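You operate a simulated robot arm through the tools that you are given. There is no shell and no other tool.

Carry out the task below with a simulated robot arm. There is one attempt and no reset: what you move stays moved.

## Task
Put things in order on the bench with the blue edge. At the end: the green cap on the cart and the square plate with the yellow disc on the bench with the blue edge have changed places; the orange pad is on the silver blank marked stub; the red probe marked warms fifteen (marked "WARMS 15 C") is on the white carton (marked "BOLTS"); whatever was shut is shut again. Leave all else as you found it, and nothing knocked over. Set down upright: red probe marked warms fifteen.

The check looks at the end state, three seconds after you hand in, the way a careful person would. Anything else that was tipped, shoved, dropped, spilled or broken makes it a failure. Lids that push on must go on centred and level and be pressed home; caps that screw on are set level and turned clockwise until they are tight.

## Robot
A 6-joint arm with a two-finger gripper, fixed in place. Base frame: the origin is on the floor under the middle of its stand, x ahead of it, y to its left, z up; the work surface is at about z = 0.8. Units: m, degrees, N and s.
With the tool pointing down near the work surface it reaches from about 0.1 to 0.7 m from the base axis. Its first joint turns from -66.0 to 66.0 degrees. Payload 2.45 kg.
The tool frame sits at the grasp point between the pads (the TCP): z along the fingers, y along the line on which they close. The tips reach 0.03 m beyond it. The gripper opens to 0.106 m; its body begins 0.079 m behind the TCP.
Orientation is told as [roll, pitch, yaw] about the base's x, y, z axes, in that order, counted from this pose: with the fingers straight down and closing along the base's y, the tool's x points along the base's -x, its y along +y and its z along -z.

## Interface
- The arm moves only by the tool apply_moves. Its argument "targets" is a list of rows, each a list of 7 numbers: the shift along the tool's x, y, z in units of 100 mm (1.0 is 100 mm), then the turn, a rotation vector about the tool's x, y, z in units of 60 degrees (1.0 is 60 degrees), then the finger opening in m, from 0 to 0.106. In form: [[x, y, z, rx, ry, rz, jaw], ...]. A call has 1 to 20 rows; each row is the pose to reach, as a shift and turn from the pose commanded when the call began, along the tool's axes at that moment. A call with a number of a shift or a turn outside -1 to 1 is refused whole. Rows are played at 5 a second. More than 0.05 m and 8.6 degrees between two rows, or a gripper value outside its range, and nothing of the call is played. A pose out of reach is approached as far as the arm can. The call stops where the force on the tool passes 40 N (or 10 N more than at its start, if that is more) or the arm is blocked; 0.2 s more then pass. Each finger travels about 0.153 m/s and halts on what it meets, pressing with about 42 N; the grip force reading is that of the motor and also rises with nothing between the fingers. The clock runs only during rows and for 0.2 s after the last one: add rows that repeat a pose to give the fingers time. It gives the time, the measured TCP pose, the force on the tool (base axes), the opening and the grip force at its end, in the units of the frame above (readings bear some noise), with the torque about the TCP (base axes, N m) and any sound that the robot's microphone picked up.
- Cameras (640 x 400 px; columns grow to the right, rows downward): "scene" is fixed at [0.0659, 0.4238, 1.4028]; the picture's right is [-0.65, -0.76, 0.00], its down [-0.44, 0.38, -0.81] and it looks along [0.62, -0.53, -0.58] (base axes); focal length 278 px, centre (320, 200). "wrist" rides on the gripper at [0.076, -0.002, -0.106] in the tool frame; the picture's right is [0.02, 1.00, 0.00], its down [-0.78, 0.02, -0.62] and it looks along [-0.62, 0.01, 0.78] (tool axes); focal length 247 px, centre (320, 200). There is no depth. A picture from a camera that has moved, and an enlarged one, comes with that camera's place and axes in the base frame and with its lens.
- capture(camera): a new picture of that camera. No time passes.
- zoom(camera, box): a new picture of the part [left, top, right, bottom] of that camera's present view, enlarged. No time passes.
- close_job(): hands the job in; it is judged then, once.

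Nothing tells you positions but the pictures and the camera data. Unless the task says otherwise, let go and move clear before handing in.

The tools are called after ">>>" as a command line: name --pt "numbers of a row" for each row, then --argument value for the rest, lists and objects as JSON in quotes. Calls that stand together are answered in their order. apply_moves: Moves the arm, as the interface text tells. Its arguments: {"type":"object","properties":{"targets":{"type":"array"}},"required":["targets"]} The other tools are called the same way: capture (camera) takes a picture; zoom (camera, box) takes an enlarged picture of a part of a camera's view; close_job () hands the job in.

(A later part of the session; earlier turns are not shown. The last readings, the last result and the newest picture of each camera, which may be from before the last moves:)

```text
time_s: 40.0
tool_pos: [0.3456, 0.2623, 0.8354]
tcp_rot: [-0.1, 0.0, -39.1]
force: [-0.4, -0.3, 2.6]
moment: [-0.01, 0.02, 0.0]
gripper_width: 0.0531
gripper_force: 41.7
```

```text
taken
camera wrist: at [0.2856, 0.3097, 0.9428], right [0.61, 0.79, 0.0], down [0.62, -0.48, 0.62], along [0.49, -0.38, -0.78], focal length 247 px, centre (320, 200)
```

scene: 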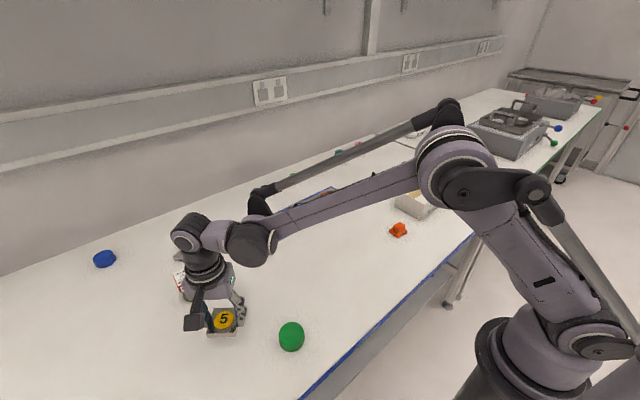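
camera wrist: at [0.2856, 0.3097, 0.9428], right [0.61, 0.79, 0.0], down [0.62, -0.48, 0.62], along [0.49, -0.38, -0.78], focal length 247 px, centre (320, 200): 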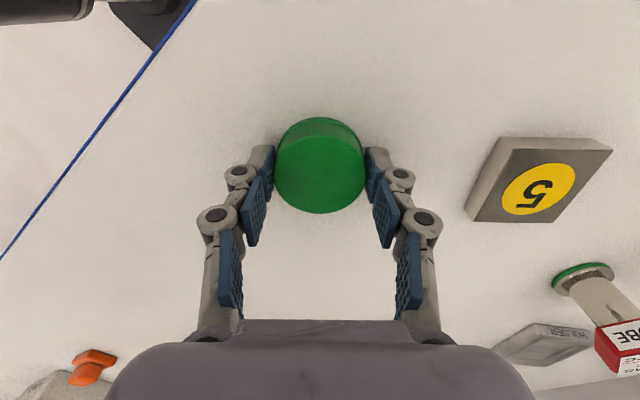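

Cap gripped. Carrying it to plate 5's old place at (0.446, 0.159).

>>> apply_moves --pt "0 0 -0.1 0 0 0 0.047" --pt "0 0 -0.3 0 0 0 0.047" --pt "0 0 -0.5 0 0 0 0.047" --pt "-0.24 -0.03 -0.5 0 0 0 0.047" --pt "-0.48 -0.06 -0.5 0 0 0 0.047" --pt "-0.71 -0.083 -0.5 0 0 0 0.047"

>>> apply_moves --pt "-0.24 -0.03 0 0 0 0 0.047" --pt "-0.48 -0.06 0 0 0 0 0.047" --pt "-0.711 -0.083 0 0 0 0 0.047" --pt "-0.711 -0.083 0.25 0 0 0 0.047" --pt "-0.711 -0.083 0.42 0 0 0 0.047" --pt "-0.711 -0.083 0.49 0 0 0 0.047" --pt "-0.711 -0.083 0.5 0 0 0 0.047" --pt "-0.711 -0.083 0.5 0 0 0 0.047"

>>> capture --camera "wrist"

```text
time_s: 41.4
tool_pos: [0.3973, 0.2116, 0.8828]
tcp_rot: [0.0, 0.0, -39.1]
force: [-0.5, 0.3, -0.2]
moment: [0.01, -0.01, 0.0]
gripper_width: 0.0531
gripper_force: 42.6
```

```text
time_s: 43.2
tool_pos: [0.4461, 0.1596, 0.8341]
tcp_rot: [0.2, -0.1, -39.0]
force: [5.5, -1.7, 36.5]
moment: [-0.02, -0.22, -0.04]
gripper_width: 0.0534
gripper_force: 41.7
```

```text
taken
camera wrist: at [0.3858, 0.2065, 0.9417], right [0.61, 0.79, 0.0], down [0.62, -0.48, 0.62], along [0.49, -0.38, -0.78], focal length 247 px, centre (320, 200)
```

wrist: 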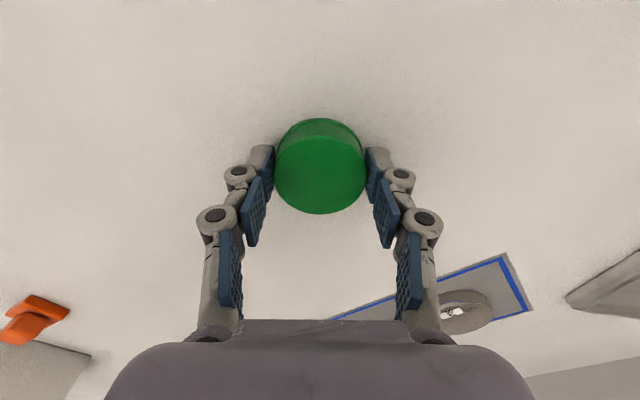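

The cap is down and pressing lightly on the bench, so I'll ease up half a millimetre, then open and retreat.

>>> apply_moves --pt "0 0 -0.007 0 0 0 0.047" --pt "0 0 -0.007 0 0 0 0.058" --pt "0 0 -0.007 0 0 0 0.075" --pt "0 0 -0.007 0 0 0 0.085" --pt "0 0 -0.007 0 0 0 0.085"

>>> apply_moves --pt "0 0 -0.2 0 0 0 0.085" --pt "0 0 -0.5 0 0 0 0.085" --pt "0 0 -0.8 0 0 0 0.085" --pt "0 0 -1.0 0 0 0 0.085"

>>> capture --camera "wrist"

>>> capture --camera "scene"

```text
time_s: 44.4
tool_pos: [0.4456, 0.1585, 0.8355]
tcp_rot: [0.0, -0.1, -39.1]
force: [0.1, 0.2, -0.6]
moment: [0.01, -0.04, -0.02]
gripper_width: 0.0851
gripper_force: 0.0
```

```text
time_s: 45.4
tool_pos: [0.446, 0.1583, 0.936]
tcp_rot: [0.0, -0.1, -39.0]
force: [-0.3, 0.6, 0.9]
moment: [-0.02, -0.01, -0.02]
gripper_width: 0.085
gripper_force: 0.0
```

```text
taken
camera wrist: at [0.3854, 0.2056, 1.0426], right [0.61, 0.79, 0.0], down [0.62, -0.48, 0.62], along [0.49, -0.38, -0.78], focal length 247 px, centre (320, 200)
```

wrist: 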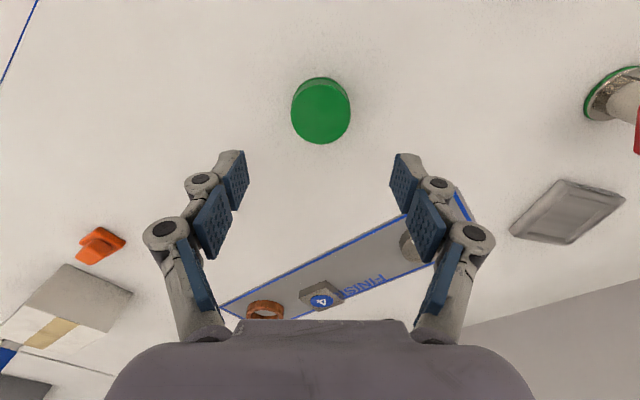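

```text
taken
```

scene: 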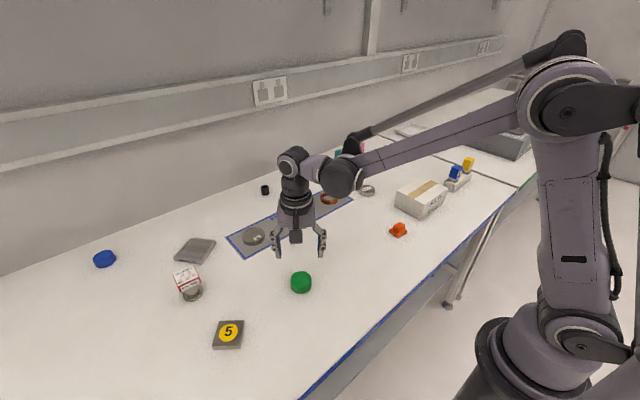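

The swap is complete: cap and plate 5 are in each other's places. Next I'll move toward the orange pad, stub and carton for a measuring view.

>>> apply_moves --pt "-0.11 -0.31 -0.1 0 0 0 0.085" --pt "-0.22 -0.62 -0.2 0 0 0 0.085" --pt "-0.33 -0.93 -0.3 0 0 0 0.085"

>>> apply_moves --pt "-0.11 -0.31 -0.1 0 0 0 0.085" --pt "-0.22 -0.62 -0.2 0 0 0 0.085" --pt "-0.33 -0.93 -0.3 0 0 0 0.085"

>>> apply_moves --pt "-0.11 -0.31 -0.1 0 0 0 0.085" --pt "-0.22 -0.62 -0.2 0 0 0 0.106" --pt "-0.33 -0.93 -0.3 0 0 0 0.106" --pt "-0.33 -0.93 -0.3 0 0 0 0.106"

>>> capture --camera "wrist"

>>> capture --camera "scene"

```text
time_s: 46.2
tool_pos: [0.4127, 0.0639, 0.9681]
tcp_rot: [0.0, -0.1, -39.0]
force: [-0.1, -0.1, 0.5]
moment: [0.04, 0.01, 0.01]
gripper_width: 0.0851
gripper_force: 0.0
```

```text
time_s: 47.0
tool_pos: [0.3806, -0.0279, 0.9976]
tcp_rot: [0.1, 0.0, -39.1]
force: [0.1, -0.1, -0.8]
moment: [0.0, 0.01, 0.0]
gripper_width: 0.0849
gripper_force: 0.0
```

```text
time_s: 48.0
tool_pos: [0.3458, -0.1193, 1.0252]
tcp_rot: [0.0, 0.0, -39.1]
force: [0.2, -0.3, -0.6]
moment: [0.02, 0.0, 0.02]
gripper_width: 0.106
gripper_force: 0.0
```

```text
taken
camera wrist: at [0.2862, -0.073, 1.1325], right [0.61, 0.79, 0.0], down [0.62, -0.48, 0.62], along [0.49, -0.38, -0.78], focal length 247 px, centre (320, 200)
```

wrist: 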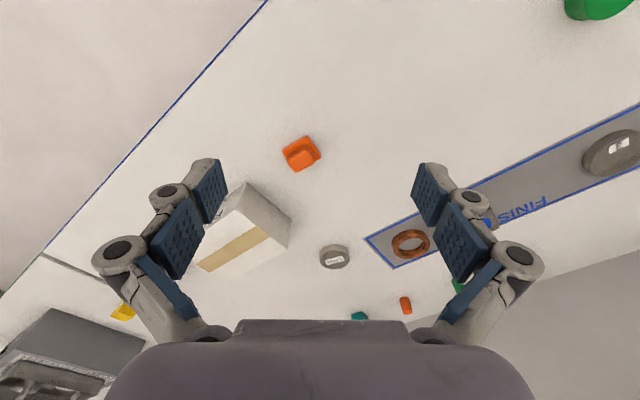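

```text
taken
```

scene: 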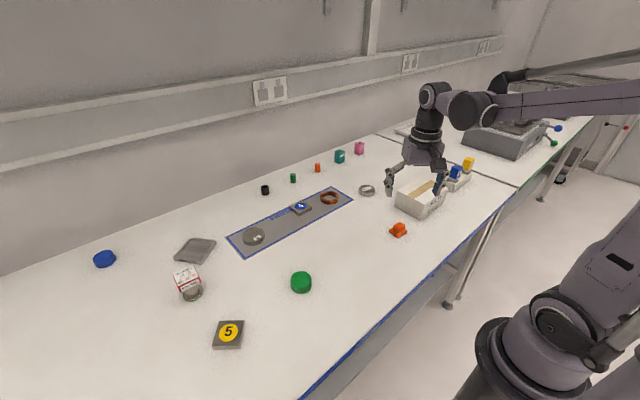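

>>> zoom --camera "wrist" --box '[270, 125, 334, 180]'

>>> zoom --camera "wrist" --box '[300, 230, 380, 280]'

>>> zoom --camera "wrist" --box '[180, 170, 308, 290]'

>>> zoom --camera "scene" --box '[340, 160, 480, 250]'

```text
7.27 times, centred on (302, 152) of wrist
camera zoom: at [0.2862, -0.073, 1.1325], right [0.61, 0.79, 0.0], down [0.62, -0.48, 0.62], along [0.49, -0.38, -0.78], focal length 1796 px, centre (451, 546)
```

zoom: 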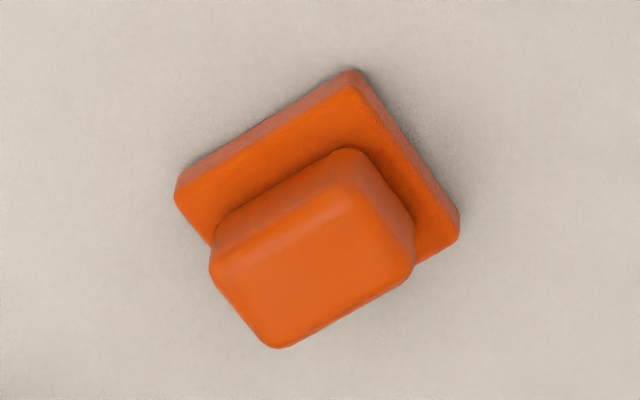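

```text
8.00 times, centred on (340, 255) of wrist
camera zoom: at [0.2862, -0.073, 1.1325], right [0.61, 0.79, 0.0], down [0.62, -0.48, 0.62], along [0.49, -0.38, -0.78], focal length 1976 px, centre (160, -240)
```

zoom: 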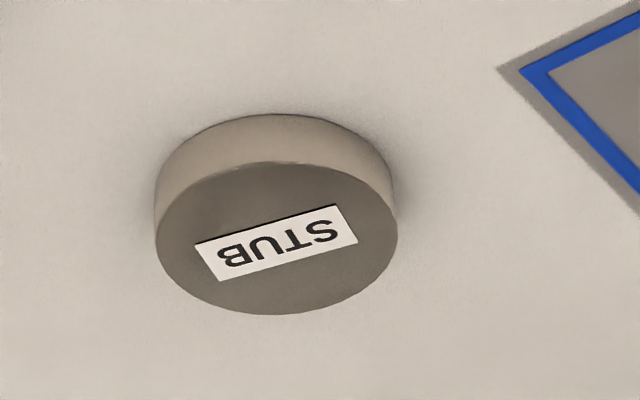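

```text
3.33 times, centred on (244, 230) of wrist
camera zoom: at [0.2862, -0.073, 1.1325], right [0.61, 0.79, 0.0], down [0.62, -0.48, 0.62], along [0.49, -0.38, -0.78], focal length 823 px, centre (573, 100)
```

zoom: 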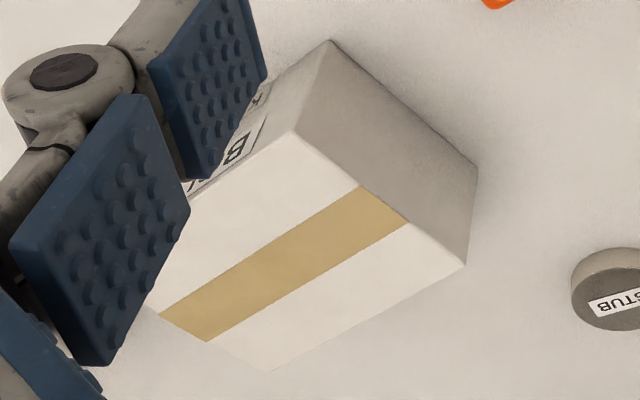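

```text
4.44 times, centred on (410, 205) of scene
camera zoom: at [0.0659, 0.4238, 1.4028], right [-0.65, -0.76, 0.0], down [-0.44, 0.38, -0.81], along [0.62, -0.53, -0.58], focal length 1235 px, centre (-80, 178)
```

zoom: 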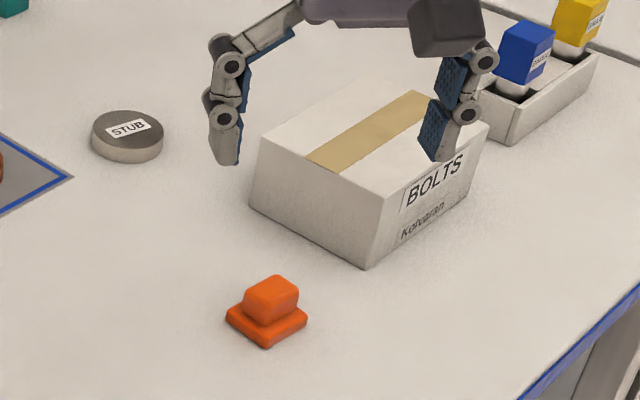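

The orange pad is at (0.405, -0.2015) with a 32 × 21 mm grip block whose top is at z ≈ 0.83. The stub is at (0.625, -0.300), about 16 mm tall, and the carton spans x 0.39–0.50, y -0.31 to -0.45, top z ≈ 0.87. I'll go above the pad aligned with its block.

>>> apply_moves --pt "-0.24 -0.066 0.24 0 0 -0.14 0.09" --pt "-0.48 -0.132 0.48 0 0 -0.28 0.07" --pt "-0.72 -0.198 0.72 0 0 -0.42 0.06" --pt "-0.968 -0.264 0.957 0 0 -0.56 0.06" --pt "-0.968 -0.264 0.957 0 0 -0.56 0.06"

>>> capture --camera "wrist"

>>> zoom --camera "wrist" --box '[260, 70, 380, 145]'

```text
time_s: 49.2
tool_pos: [0.4032, -0.2034, 0.9285]
tcp_rot: [0.1, 0.0, -5.3]
force: [-0.5, -0.8, 0.6]
moment: [0.0, -0.02, 0.01]
gripper_width: 0.0601
gripper_force: 0.1
```

```text
taken
camera wrist: at [0.3277, -0.1966, 1.0355], right [0.07, 1.0, 0.0], down [0.78, -0.06, 0.62], along [0.62, -0.05, -0.78], focal length 247 px, centre (320, 200)
```

wrist: 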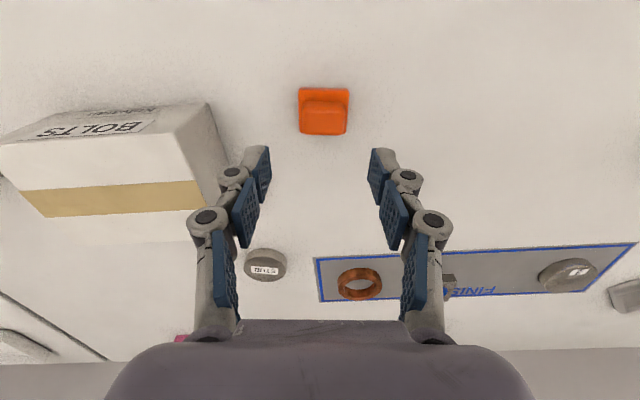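

```text
5.33 times, centred on (320, 108) of wrist
camera zoom: at [0.3277, -0.1966, 1.0355], right [0.07, 1.0, 0.0], down [0.78, -0.06, 0.62], along [0.62, -0.05, -0.78], focal length 1317 px, centre (320, 693)
```

zoom: 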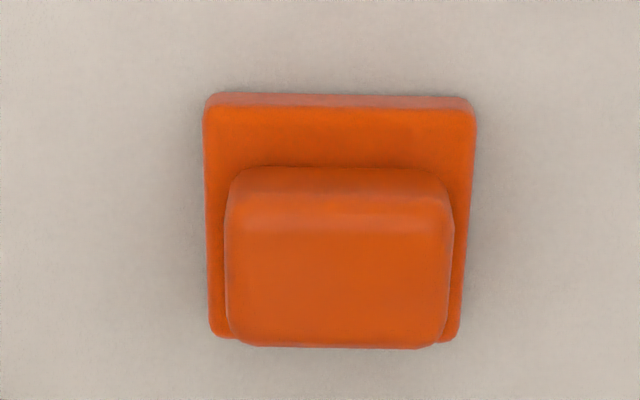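

Aligned, with a 3 mm sideways and 2 mm forward offset that I'll correct while descending. I'll grip the block with the tips just above the flange.

>>> apply_moves --pt "-0.02 0.03 0.3 0 0 0 0.06" --pt "-0.02 0.03 0.6 0 0 0 0.06" --pt "-0.02 0.03 0.8 0 0 0 0.06" --pt "-0.02 0.03 0.85 0 0 0 0.06" --pt "-0.02 0.03 0.85 0 0 0 0.05" --pt "-0.02 0.03 0.85 0 0 0 0.04" --pt "-0.02 0.03 0.85 0 0 0 0.03" --pt "-0.02 0.03 0.85 0 0 0 0.028" --pt "-0.02 0.03 0.85 0 0 0 0.028"

>>> capture --camera "wrist"

```text
time_s: 51.2
tool_pos: [0.4071, -0.1972, 0.8456]
tcp_rot: [0.0, 0.1, -5.5]
force: [-0.5, -0.1, 0.0]
moment: [0.0, 0.0, 0.02]
gripper_width: 0.0347
gripper_force: 41.9
```

```text
taken
camera wrist: at [0.3311, -0.1911, 0.9529], right [0.07, 1.0, 0.0], down [0.78, -0.06, 0.62], along [0.62, -0.05, -0.78], focal length 247 px, centre (320, 200)
```

wrist: 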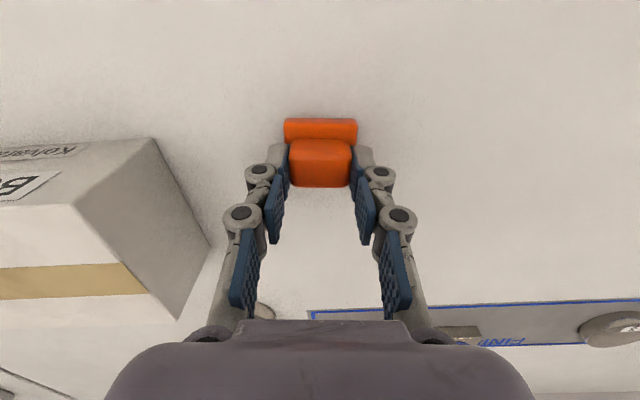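

The pad is held at 34.7 mm by its block. I'll lift it clear of the carton's height and travel toward the stub, pausing short of it to measure.

>>> apply_moves --pt "0 0 -0.1 0 0 0 0.028" --pt "0 0 -0.3 0 0 0 0.028" --pt "0 0 -0.6 0 0 0 0.028" --pt "0 0 -0.9 0 0 0 0.028" --pt "-0.3 0 -1.0 0 0 0 0.028" --pt "-0.65 0 -1.0 0 0 0 0.028" --pt "-1.0 0 -1.0 0 0 0 0.028" --pt "-1.0 0 -1.0 0 0 0 0.028"

>>> capture --camera "wrist"

```text
time_s: 53.0
tool_pos: [0.5078, -0.2083, 0.9439]
tcp_rot: [-0.1, 0.1, -5.5]
force: [0.5, -0.1, -0.2]
moment: [-0.05, 0.01, 0.0]
gripper_width: 0.0348
gripper_force: 41.8
```

```text
taken
camera wrist: at [0.4317, -0.2017, 1.0515], right [0.07, 1.0, 0.0], down [0.78, -0.06, 0.62], along [0.62, -0.05, -0.78], focal length 247 px, centre (320, 200)
```

wrist: 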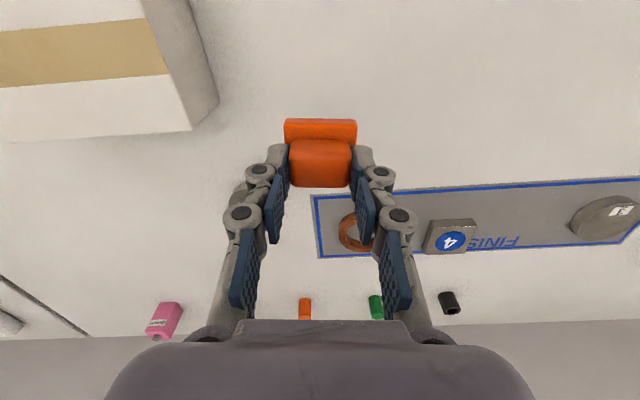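

The stub is hidden behind a finger, so I'll shift sideways and partway forward to see it past the pad.

>>> apply_moves --pt "-0.2 -0.27 0 0 0 0 0.028" --pt "-0.4 -0.54 0 0 0 0 0.028" --pt "-0.6 -0.8 0 0 0 0 0.028" --pt "-0.6 -0.8 0 0 0 0 0.028"

>>> capture --camera "wrist"

>>> zoom --camera "wrist" --box '[260, 110, 380, 260]'

>>> zoom --camera "scene" --box '[320, 140, 440, 215]'

```text
time_s: 54.0
tool_pos: [0.561, -0.2963, 0.9466]
tcp_rot: [0.0, 0.0, -5.5]
force: [-0.5, -0.8, -0.9]
moment: [0.04, 0.0, -0.03]
gripper_width: 0.0349
gripper_force: 41.9
```

```text
taken
camera wrist: at [0.4845, -0.2894, 1.0529], right [0.07, 1.0, 0.0], down [0.78, -0.06, 0.62], along [0.62, -0.05, -0.78], focal length 247 px, centre (320, 200)
```

wrist: 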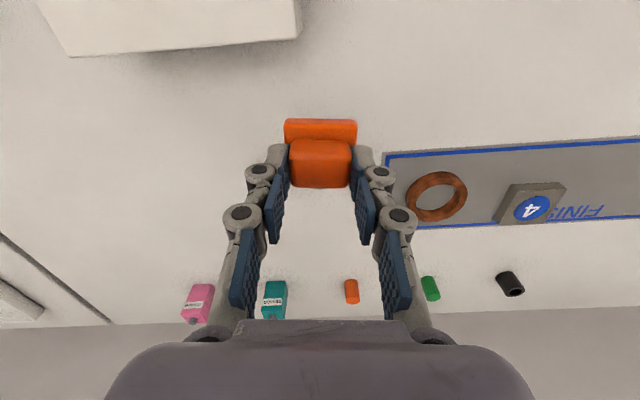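

```text
2.67 times, centred on (320, 185) of wrist
camera zoom: at [0.4845, -0.2894, 1.0529], right [0.07, 1.0, 0.0], down [0.78, -0.06, 0.62], along [0.62, -0.05, -0.78], focal length 659 px, centre (320, 240)
```

zoom: 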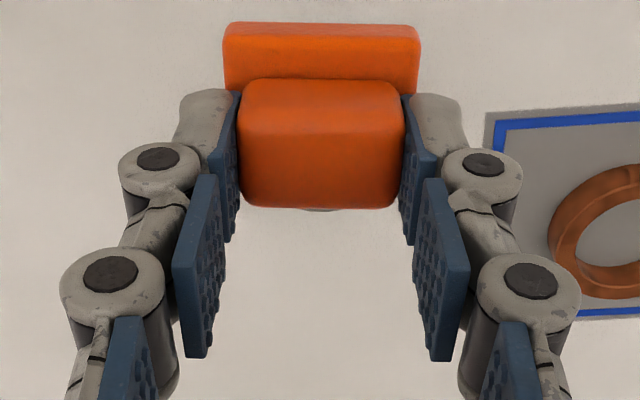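

```text
5.33 times, centred on (380, 178) of scene
camera zoom: at [0.0659, 0.4237, 1.4028], right [-0.65, -0.76, 0.0], down [-0.44, 0.38, -0.81], along [0.62, -0.53, -0.58], focal length 1482 px, centre (0, 320)
```

zoom: 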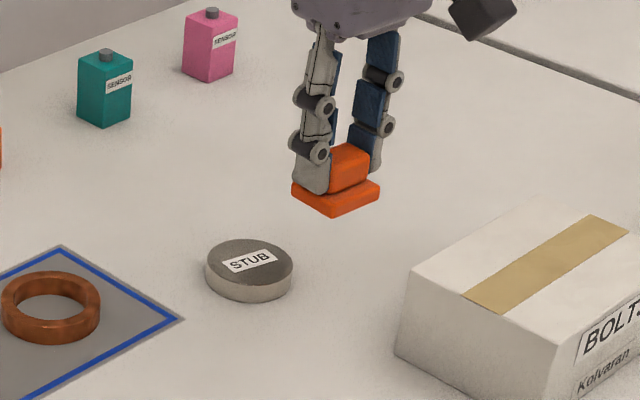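

The stub sits right behind the pad in the line of sight, which agrees with my estimate. I'll back off 80 mm so it shows between the fingers and check its position exactly.

>>> apply_moves --pt "0.3 0 0 0 0 0 0.028" --pt "0.6 0 0 0 0 0 0.028" --pt "0.9 0 0 0 0 0 0.028" --pt "0.9 0 0 0 0 0 0.028"

>>> zoom --camera "wrist" --box '[260, 170, 380, 245]'

```text
time_s: 55.0
tool_pos: [0.4708, -0.2876, 0.9437]
tcp_rot: [0.0, 0.0, -5.4]
force: [0.5, 0.6, 0.1]
moment: [0.0, 0.03, 0.04]
gripper_width: 0.0349
gripper_force: 41.6
```

```text
5.33 times, centred on (320, 208) of wrist
camera zoom: at [0.3943, -0.2807, 1.0513], right [0.07, 1.0, 0.0], down [0.78, -0.06, 0.62], along [0.62, -0.05, -0.78], focal length 1317 px, centre (320, 160)
```

zoom: 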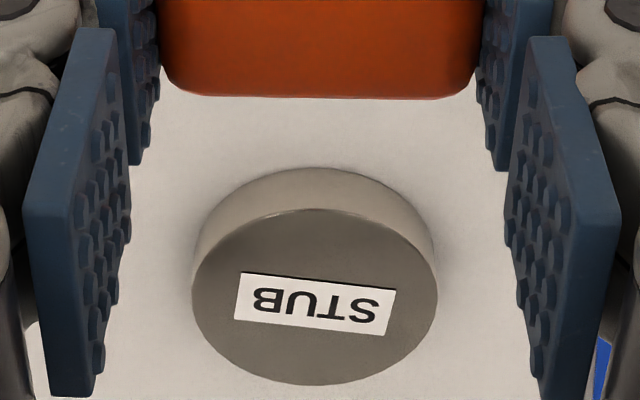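

The stub is confirmed at (0.624, -0.300), exactly 0.1545 m straight ahead of the gripper. I'll advance over it and check before lowering.

>>> apply_moves --pt "-0.25 0 0 0 0 0 0.028" --pt "-0.5 0 0 0 0 0 0.028" --pt "-0.75 0 0 0 0 0 0.028" --pt "-0.9 0 0 0 0 0 0.028"

>>> apply_moves --pt "-0.2 0 0 0 0 0 0.028" --pt "-0.43 0 0 0 0 0 0.028" --pt "-0.645 0 0 0 0 0 0.028" --pt "-0.645 0 0.3 0 0 0 0.028" --pt "-0.645 0 0.6 0 0 0 0.028" --pt "-0.645 0 0.7 0 0 0 0.028" --pt "-0.645 0 0.7 0 0 0 0.028"

>>> capture --camera "wrist"

>>> zoom --camera "scene" --box '[320, 140, 440, 215]'

```text
time_s: 56.0
tool_pos: [0.5592, -0.2927, 0.9456]
tcp_rot: [0.0, 0.0, -5.5]
force: [0.1, 0.9, -0.6]
moment: [0.01, 0.0, 0.0]
gripper_width: 0.0341
gripper_force: 41.2
```

```text
time_s: 57.6
tool_pos: [0.6243, -0.3016, 0.8734]
tcp_rot: [-0.1, 0.0, -5.5]
force: [0.2, -0.4, -0.4]
moment: [0.02, 0.0, 0.03]
gripper_width: 0.0346
gripper_force: 41.9
out of reach, approached as far as the arm can: row 3
```

```text
taken
camera wrist: at [0.5483, -0.2946, 0.9803], right [0.07, 1.0, 0.0], down [0.78, -0.06, 0.62], along [0.62, -0.05, -0.78], focal length 247 px, centre (320, 200)
```

wrist: 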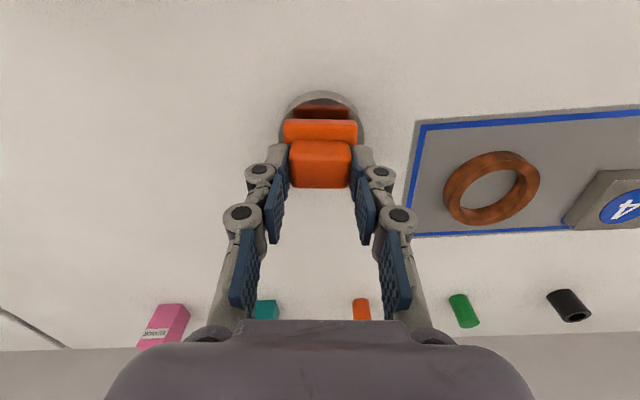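

```text
5.33 times, centred on (380, 178) of scene
camera zoom: at [0.0659, 0.4238, 1.4028], right [-0.65, -0.76, 0.0], down [-0.44, 0.38, -0.81], along [0.62, -0.53, -0.58], focal length 1482 px, centre (0, 320)
```

zoom: 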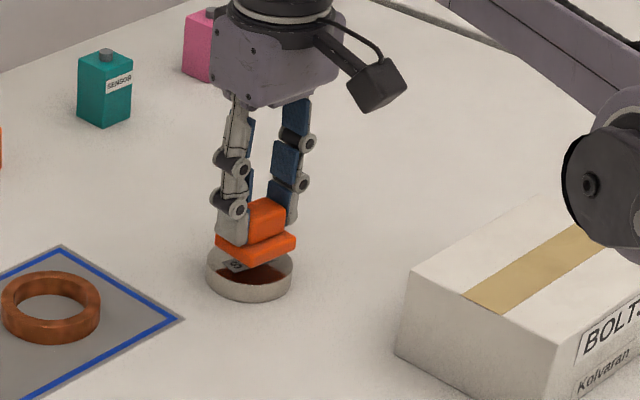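

The pad hangs centred over the stub. I'll lower the last 14 mm slowly and watch the force.

>>> apply_moves --pt "0 0 0.06 0 0 0 0.028" --pt "0 0 0.1 0 0 0 0.028" --pt "0 0 0.125 0 0 0 0.028" --pt "0 0 0.125 0 0 0 0.028"

>>> capture --camera "wrist"

>>> zoom --camera "scene" --box '[320, 140, 440, 215]'

```text
time_s: 58.6
tool_pos: [0.6236, -0.3002, 0.8618]
tcp_rot: [-0.1, 0.0, -5.5]
force: [1.4, -0.2, 8.2]
moment: [-0.01, -0.06, -0.02]
gripper_width: 0.0346
gripper_force: 41.9
```

```text
taken
camera wrist: at [0.5475, -0.2936, 0.9685], right [0.07, 1.0, 0.0], down [0.78, -0.06, 0.62], along [0.62, -0.05, -0.78], focal length 247 px, centre (320, 200)
```

wrist: 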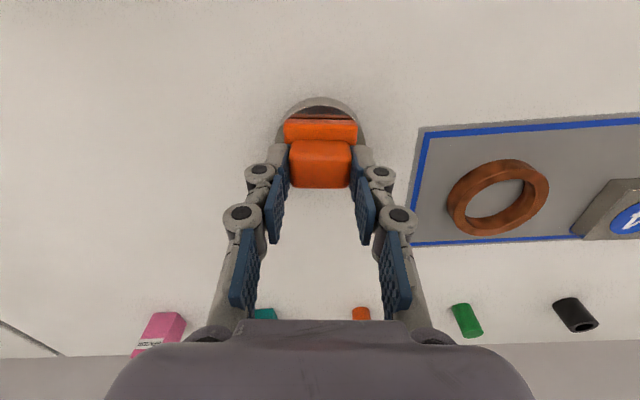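

```text
5.33 times, centred on (380, 178) of scene
camera zoom: at [0.0657, 0.4238, 1.4028], right [-0.65, -0.76, 0.0], down [-0.44, 0.38, -0.81], along [0.62, -0.53, -0.58], focal length 1482 px, centre (0, 320)
```

zoom: 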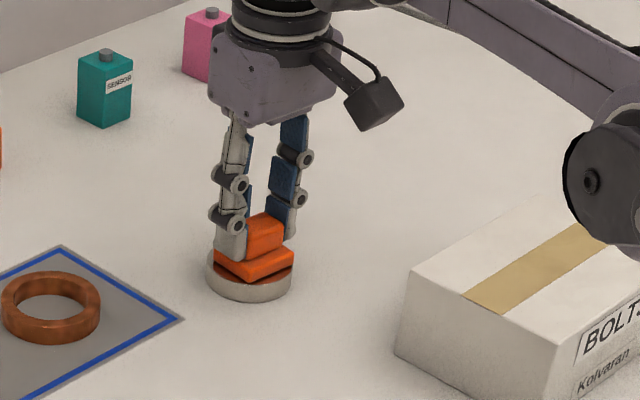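

Contact at about 8 N with the pad flat on the stub. Releasing and withdrawing upward.

>>> apply_moves --pt "0 0 0 0 0 0 0.04" --pt "0 0 0 0 0 0 0.05" --pt "0 0 0 0 0 0 0.06" --pt "0 0 0 0 0 0 0.06"

>>> apply_moves --pt "0 0 -0.2 0 0 0 0.06" --pt "0 0 -0.45 0 0 0 0.06" --pt "0.3 0 -0.7 0 0 0 0.06" --pt "0.6 0 -0.9 0 0 0 0.06" --pt "0.9 0 -1.0 0 0 0 0.06" --pt "0.9 0 -1.0 0 0 0 0.06"

>>> capture --camera "wrist"

>>> zoom --camera "scene" --box '[320, 140, 440, 215]'

```text
time_s: 59.6
tool_pos: [0.6243, -0.2996, 0.8597]
tcp_rot: [0.0, 0.0, -5.6]
force: [-0.3, 0.2, 0.2]
moment: [0.02, -0.05, -0.01]
gripper_width: 0.0599
gripper_force: 0.1
```

```text
time_s: 61.0
tool_pos: [0.5347, -0.2901, 0.9606]
tcp_rot: [0.0, 0.1, -5.4]
force: [0.2, -0.2, 0.0]
moment: [-0.03, 0.02, 0.0]
gripper_width: 0.0601
gripper_force: 0.0
```

```text
taken
camera wrist: at [0.4586, -0.2854, 1.0672], right [0.07, 1.0, 0.0], down [0.78, -0.06, 0.62], along [0.62, -0.05, -0.78], focal length 247 px, centre (320, 200)
```

wrist: 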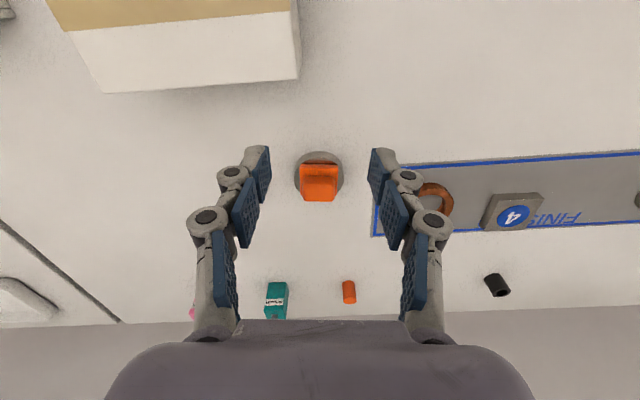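

```text
5.33 times, centred on (380, 178) of scene
camera zoom: at [0.0659, 0.4238, 1.4028], right [-0.65, -0.76, 0.0], down [-0.44, 0.38, -0.81], along [0.62, -0.53, -0.58], focal length 1482 px, centre (0, 320)
```

zoom: 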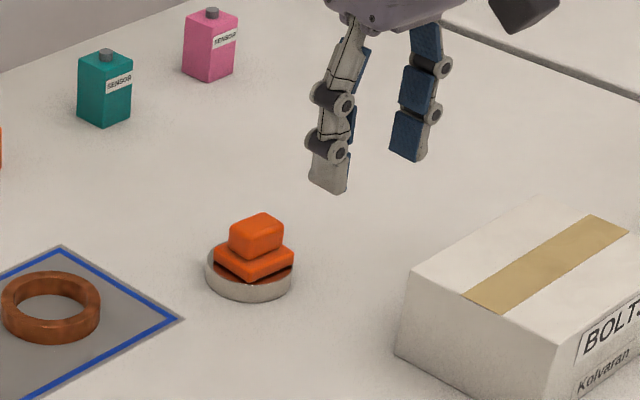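

The pad rests on the stub. I'll zoom to check it is well centred, then turn to the probe.

>>> zoom --camera "wrist" --box '[280, 140, 360, 210]'

```text
5.71 times, centred on (320, 175) of wrist
camera zoom: at [0.4586, -0.2854, 1.0672], right [0.07, 1.0, 0.0], down [0.78, -0.06, 0.62], along [0.62, -0.05, -0.78], focal length 1411 px, centre (320, 343)
```

zoom: 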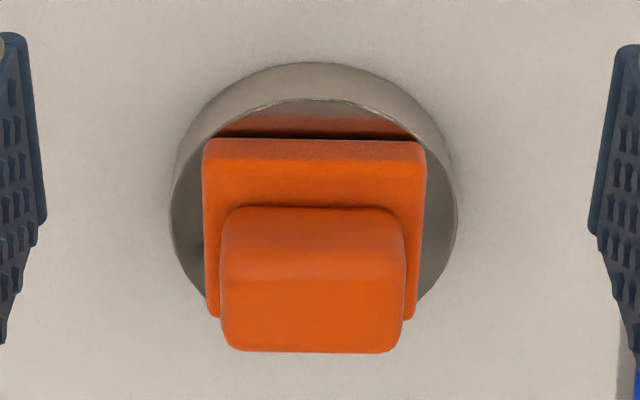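

The pad sits flat and laterally centred on the stub, about 3 mm off in depth, which is fine. Now I'll travel at safe height over to the red probe at about (0.606, 0.380).

>>> apply_moves --pt "0.08 0.25 -0.1 0 0 -0.03 0.08" --pt "0.15 0.5 -0.2 0 0 -0.06 0.08" --pt "0.22 0.75 -0.3 0 0 -0.092 0.08" --pt "0.3 1.0 -0.4 0 0 -0.092 0.08"

>>> apply_moves --pt "0.03 0.33 0 0 0 0 0.08" --pt "0.07 0.67 0 0 0 0 0.08" --pt "0.1 1.0 0 0 0 0 0.08"

>>> apply_moves --pt "0.03 0.33 0 0 0 0 0.08" --pt "0.07 0.67 0 0 0 0 0.08" --pt "0.1 1.0 0 0 0 0 0.08"

>>> apply_moves --pt "0.03 0.33 0 0 0 0 0.08" --pt "0.07 0.67 0 0 0 0 0.08" --pt "0.1 1.0 0 0 0 0 0.08"

>>> apply_moves --pt "0.03 0.33 0 0 0 0 0.08" --pt "0.07 0.67 0 0 0 0 0.08" --pt "0.1 1.0 0 0 0 0 0.08"

>>> apply_moves --pt "0.03 0.33 0 0 0 0 0.08" --pt "0.07 0.67 0 0 0 0 0.08" --pt "0.1 1.0 0 0 0 0 0.08"

>>> apply_moves --pt "0.03 0.33 0 0 0 0 0.08" --pt "0.07 0.69 0 0 0 0 0.08" --pt "0.07 0.69 0 0 0 0 0.08"

>>> capture --camera "wrist"

```text
time_s: 62.0
tool_pos: [0.514, -0.1871, 1.0025]
tcp_rot: [0.0, 0.0, 0.0]
force: [-0.1, 0.4, 1.3]
moment: [0.0, 0.01, 0.01]
gripper_width: 0.0799
gripper_force: 0.1
```

```text
time_s: 62.8
tool_pos: [0.505, -0.0865, 1.0033]
tcp_rot: [-0.1, -0.1, 0.0]
force: [-0.1, 0.7, -0.1]
moment: [-0.02, 0.04, 0.0]
gripper_width: 0.0798
gripper_force: 0.0
```

```text
time_s: 63.6
tool_pos: [0.4937, 0.0134, 1.0023]
tcp_rot: [0.0, 0.0, 0.0]
force: [-0.2, -0.6, 1.1]
moment: [-0.01, -0.02, -0.01]
gripper_width: 0.0801
gripper_force: 0.1
```

```text
time_s: 64.4
tool_pos: [0.4827, 0.1134, 1.0036]
tcp_rot: [0.0, 0.0, 0.1]
force: [0.0, 0.4, -0.3]
moment: [0.0, 0.0, 0.04]
gripper_width: 0.0799
gripper_force: 0.1
```

```text
time_s: 65.2
tool_pos: [0.4719, 0.2141, 1.0033]
tcp_rot: [0.1, 0.0, 0.1]
force: [0.6, 0.5, 0.2]
moment: [-0.03, -0.06, -0.02]
gripper_width: 0.08
gripper_force: 0.1
```

```text
time_s: 66.0
tool_pos: [0.4644, 0.3103, 1.0031]
tcp_rot: [0.0, 0.0, 0.0]
force: [0.2, 0.3, 0.6]
moment: [-0.01, 0.03, 0.03]
gripper_width: 0.0802
gripper_force: 0.0
```

```text
time_s: 66.8
tool_pos: [0.4585, 0.3789, 1.0018]
tcp_rot: [0.0, -0.1, 0.0]
force: [-0.3, -1.1, -0.4]
moment: [-0.02, -0.03, 0.01]
gripper_width: 0.0799
gripper_force: 0.0
```

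```text
taken
camera wrist: at [0.3816, 0.379, 1.1096], right [-0.02, 1.0, 0.0], down [0.78, 0.02, 0.62], along [0.62, 0.01, -0.78], focal length 247 px, centre (320, 200)
```

wrist: 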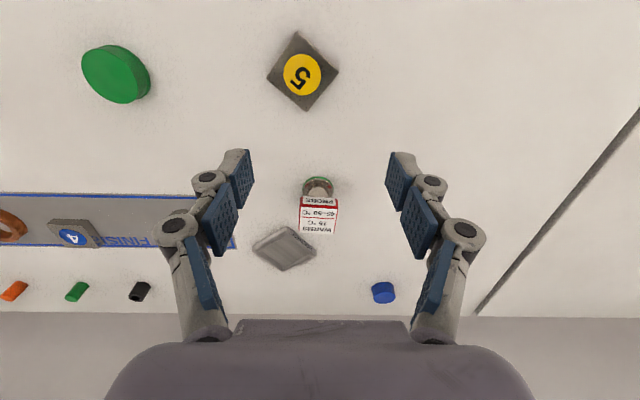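

>>> zoom --camera "wrist" --box '[280, 165, 360, 245]'

>>> zoom --camera "scene" --box '[150, 250, 230, 310]'

```text
5.00 times, centred on (320, 205) of wrist
camera zoom: at [0.3816, 0.379, 1.1096], right [-0.02, 1.0, 0.0], down [0.78, 0.02, 0.62], along [0.62, 0.01, -0.78], focal length 1235 px, centre (320, 175)
```

zoom: 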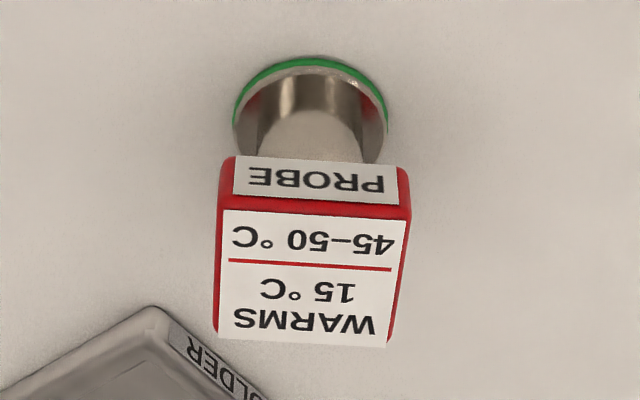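

```text
6.67 times, centred on (190, 280) of scene
camera zoom: at [0.0659, 0.4238, 1.4028], right [-0.65, -0.76, 0.0], down [-0.44, 0.38, -0.81], along [0.62, -0.53, -0.58], focal length 1852 px, centre (1187, -333)
```

zoom: 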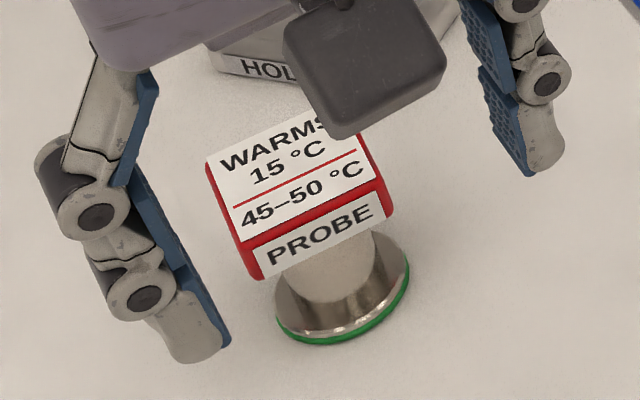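

The probe's head is a 48 mm block between z ≈ 0.852 and 0.872, centred at (0.606, 0.380), turned about -3°. Since a vertical approach is near the reach limit, I'll go low in front of it and slide forward with the fingers straddling the head.

>>> apply_moves --pt "-0.2 0.01 0.25 0 0 0.02 0.08" --pt "-0.4 0.02 0.5 0 0 0.045 0.08" --pt "-0.55 0.025 0.75 0 0 0.045 0.08" --pt "-0.668 0.025 1.0 0 0 0.045 0.08"

>>> apply_moves --pt "0 0 0.2 0 0 0 0.08" --pt "0 0 0.4 0 0 0 0.08" --pt "0 0 0.4 0 0 0 0.08"

>>> capture --camera "wrist"

>>> capture --camera "scene"

```text
time_s: 67.8
tool_pos: [0.5241, 0.3849, 0.901]
tcp_rot: [0.0, 0.0, -2.7]
force: [0.2, 0.3, -0.2]
moment: [0.01, -0.02, -0.02]
gripper_width: 0.0801
gripper_force: 0.1
```

```text
time_s: 68.6
tool_pos: [0.5245, 0.3838, 0.8614]
tcp_rot: [0.0, 0.1, -2.7]
force: [0.4, -0.8, 0.1]
moment: [0.01, 0.06, -0.03]
gripper_width: 0.0799
gripper_force: 0.1
```

```text
taken
camera wrist: at [0.447, 0.3864, 0.9686], right [0.03, 1.0, 0.0], down [0.78, -0.02, 0.62], along [0.62, -0.02, -0.78], focal length 247 px, centre (320, 200)
```

wrist: 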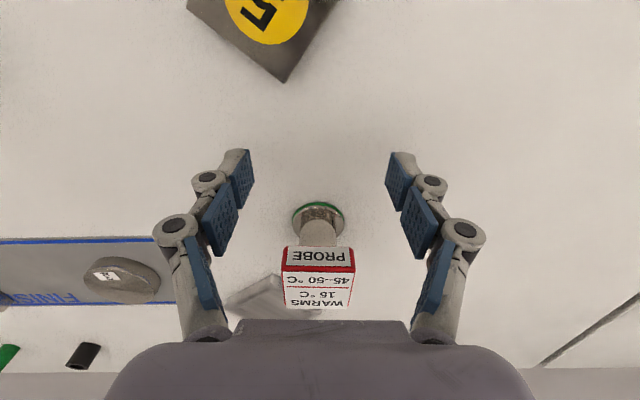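

```text
taken
```

scene: 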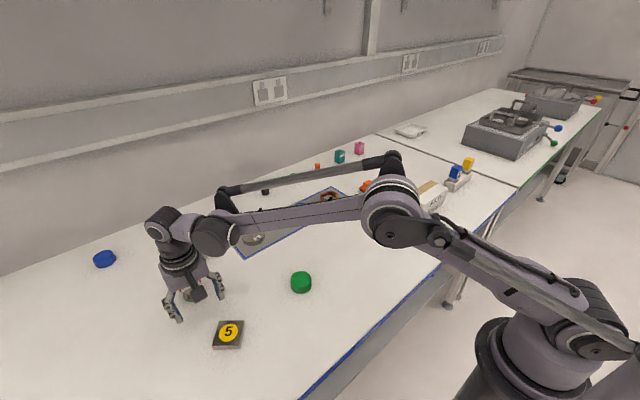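

The head is laterally centred and about 83 mm ahead. I'll slide forward 79 mm, then check before closing.

>>> apply_moves --pt "-0.2 0 0 0 0 0 0.08" --pt "-0.4 0 0 0 0 0 0.08" --pt "-0.6 0 0 0 0 0 0.08" --pt "-0.72 0 0 0 0 0 0.08" --pt "-0.79 0 0 0 0 0 0.08" --pt "-0.79 0 0 0 0 0 0.08"

>>> capture --camera "wrist"

>>> zoom --camera "scene" --box '[140, 240, 240, 320]'

```text
time_s: 70.0
tool_pos: [0.5898, 0.3741, 0.8622]
tcp_rot: [0.0, -0.1, -2.7]
force: [-0.8, -0.4, 0.0]
moment: [-0.02, -0.02, 0.02]
gripper_width: 0.0799
gripper_force: 0.1
out of reach, approached as far as the arm can: row 4, 5, 6
```

```text
taken
camera wrist: at [0.5133, 0.3761, 0.9687], right [0.03, 1.0, 0.0], down [0.78, -0.02, 0.62], along [0.62, -0.02, -0.78], focal length 247 px, centre (320, 200)
```

wrist: 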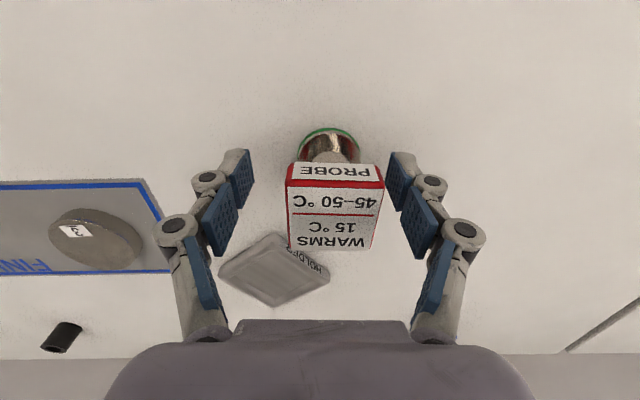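

```text
5.00 times, centred on (190, 280) of scene
camera zoom: at [0.0659, 0.4238, 1.4028], right [-0.65, -0.76, 0.0], down [-0.44, 0.38, -0.81], along [0.62, -0.53, -0.58], focal length 1389 px, centre (970, -200)
```

zoom: 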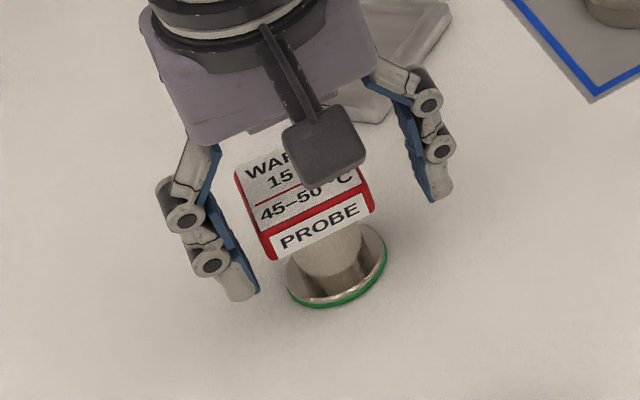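

The arm tops out at a radius of about 0.698 with the tool vertical, 15 mm short of the head's centre. I'll back off and tilt the tool 8° about the closing axis so the fingers point outward, which extends the reach while keeping the pads parallel to the head's sides.

>>> apply_moves --pt "0.2 0 0 0 0 0 0.08" --pt "0.4 0 0 0 0 0 0.08" --pt "0.6 0 0 0 0 0 0.08" --pt "0.79 0 0 0 0 0 0.08" --pt "0.79 0 0 0 0 0 0.08"

>>> apply_moves --pt "0 0 0 0 -0.05 0 0.08" --pt "0 0 0 0 -0.1 0 0.08" --pt "0 0 0 0 -0.1333 0 0.08" --pt "0 0 0 0 -0.1333 0 0.08"

>>> capture --camera "wrist"

```text
time_s: 71.2
tool_pos: [0.5099, 0.3778, 0.8631]
tcp_rot: [0.0, 0.0, -2.7]
force: [1.1, 0.6, -0.1]
moment: [0.02, 0.04, -0.01]
gripper_width: 0.08
gripper_force: 0.1
```

```text
time_s: 72.2
tool_pos: [0.5114, 0.3787, 0.8614]
tcp_rot: [0.0, -8.1, -2.7]
force: [-0.3, 0.5, 0.0]
moment: [-0.04, 0.0, 0.05]
gripper_width: 0.0801
gripper_force: 0.2
```

```text
taken
camera wrist: at [0.4207, 0.3811, 0.9572], right [0.03, 1.0, 0.0], down [0.69, -0.02, 0.73], along [0.72, -0.02, -0.69], focal length 247 px, centre (320, 200)
```

wrist: 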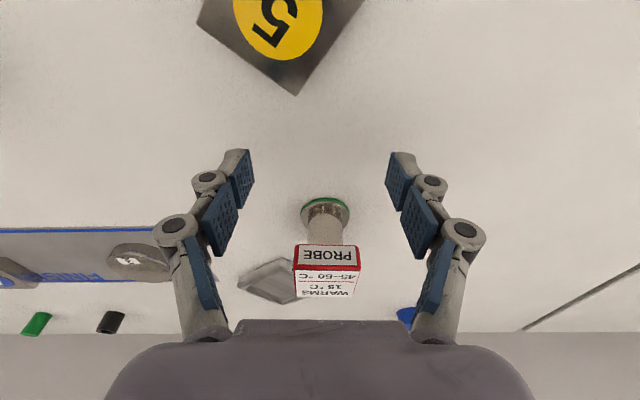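

The tool is tilted 8° and the head is 94 mm ahead and 5 mm to the left. I'll slide forward horizontally to straddle it.

>>> apply_moves --pt "-0.2 0.052 0.028 0 0 0 0.08" --pt "-0.4 0.052 0.056 0 0 0 0.08" --pt "-0.6 0.052 0.084 0 0 0 0.08" --pt "-0.8 0.052 0.112 0 0 0 0.08" --pt "-0.906 0.052 0.127 0 0 0 0.08" --pt "-0.906 0.052 0.127 0 0 0 0.08"

>>> capture --camera "wrist"

>>> zoom --camera "scene" --box '[140, 240, 240, 320]'

```text
time_s: 73.6
tool_pos: [0.6039, 0.3786, 0.862]
tcp_rot: [0.1, -8.0, -2.8]
force: [0.9, 0.1, 0.3]
moment: [0.01, 0.0, -0.01]
gripper_width: 0.0801
gripper_force: 0.0
```

```text
taken
camera wrist: at [0.5133, 0.382, 0.9574], right [0.03, 1.0, 0.0], down [0.69, -0.02, 0.72], along [0.72, -0.02, -0.69], focal length 247 px, centre (320, 200)
```

wrist: 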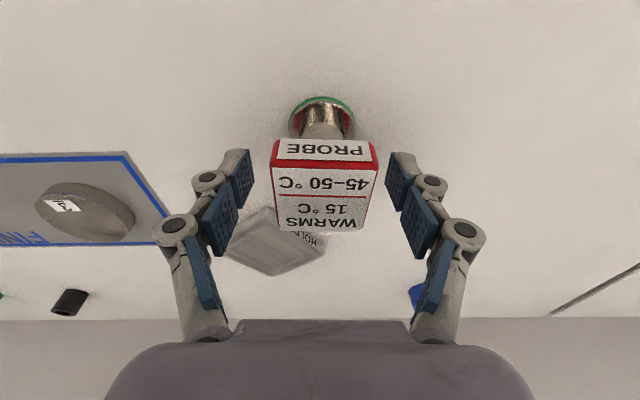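

```text
5.00 times, centred on (190, 280) of scene
camera zoom: at [0.0659, 0.4238, 1.4028], right [-0.65, -0.76, 0.0], down [-0.44, 0.38, -0.81], along [0.62, -0.53, -0.58], focal length 1389 px, centre (970, -200)
```

zoom: 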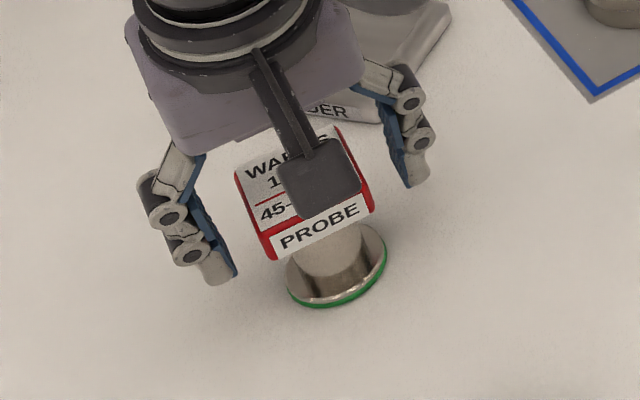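

The head is centred between the pads. Closing on it.

>>> apply_moves --pt "0 0 0 0 0 0 0.065" --pt "0 0 0 0 0 0 0.055" --pt "0 0 0 0 0 0 0.045" --pt "0 0 0 0 0 0 0.042" --pt "0 0 0 0 0 0 0.042"

>>> capture --camera "wrist"

```text
time_s: 74.8
tool_pos: [0.6032, 0.3791, 0.8621]
tcp_rot: [0.0, -8.0, -2.7]
force: [0.5, 1.4, 3.3]
moment: [0.06, 0.01, 0.0]
gripper_width: 0.0486
gripper_force: 41.9
```

```text
taken
camera wrist: at [0.513, 0.3822, 0.9576], right [0.03, 1.0, 0.0], down [0.69, -0.02, 0.72], along [0.72, -0.02, -0.69], focal length 247 px, centre (320, 200)
```

wrist: 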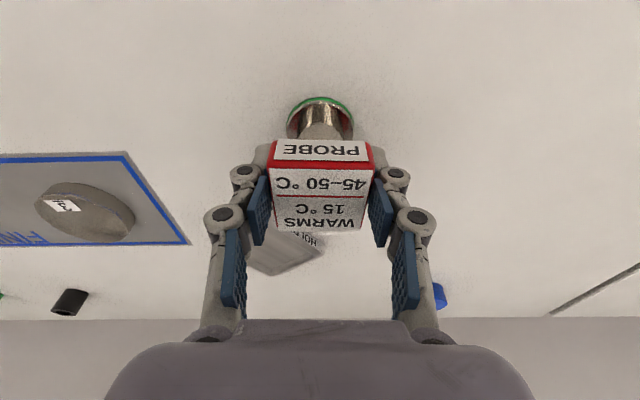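

Gripped at 48.6 mm. I'll lift a few centimetres straight up and check that the probe comes up whole and level.

>>> apply_moves --pt "-0.014 0 -0.099 0 0 0 0.042" --pt "-0.028 0 -0.198 0 0 0 0.042" --pt "-0.042 0 -0.297 0 0 0 0.042" --pt "-0.042 0 -0.297 0 0 0 0.042"

>>> capture --camera "wrist"

>>> zoom --camera "scene" --box '[140, 240, 240, 320]'

```text
time_s: 75.8
tool_pos: [0.6035, 0.3789, 0.8917]
tcp_rot: [0.0, -7.9, -2.7]
force: [-1.2, 1.0, -2.4]
moment: [0.03, 0.0, 0.01]
gripper_width: 0.0484
gripper_force: 41.9
```

```text
taken
camera wrist: at [0.5128, 0.382, 0.9879], right [0.03, 1.0, 0.0], down [0.69, -0.02, 0.72], along [0.72, -0.02, -0.69], focal length 247 px, centre (320, 200)
```

wrist: 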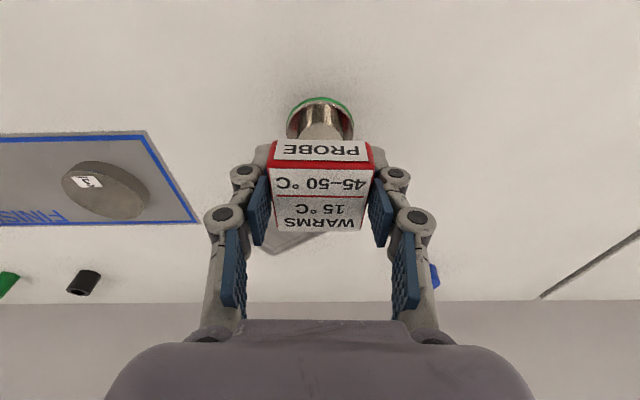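

```text
5.00 times, centred on (190, 280) of scene
camera zoom: at [0.0659, 0.4238, 1.4028], right [-0.65, -0.76, 0.0], down [-0.44, 0.38, -0.81], along [0.62, -0.53, -0.58], focal length 1389 px, centre (970, -200)
```

zoom: 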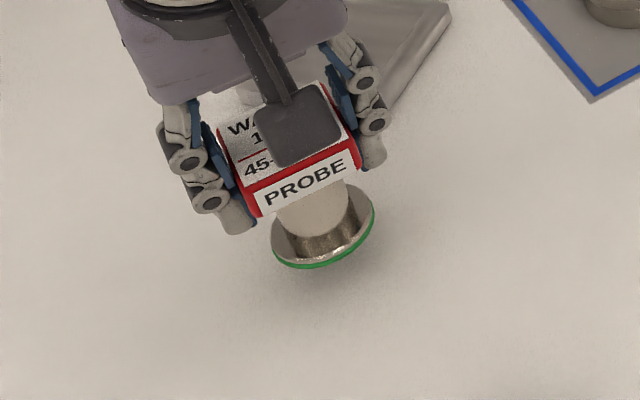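

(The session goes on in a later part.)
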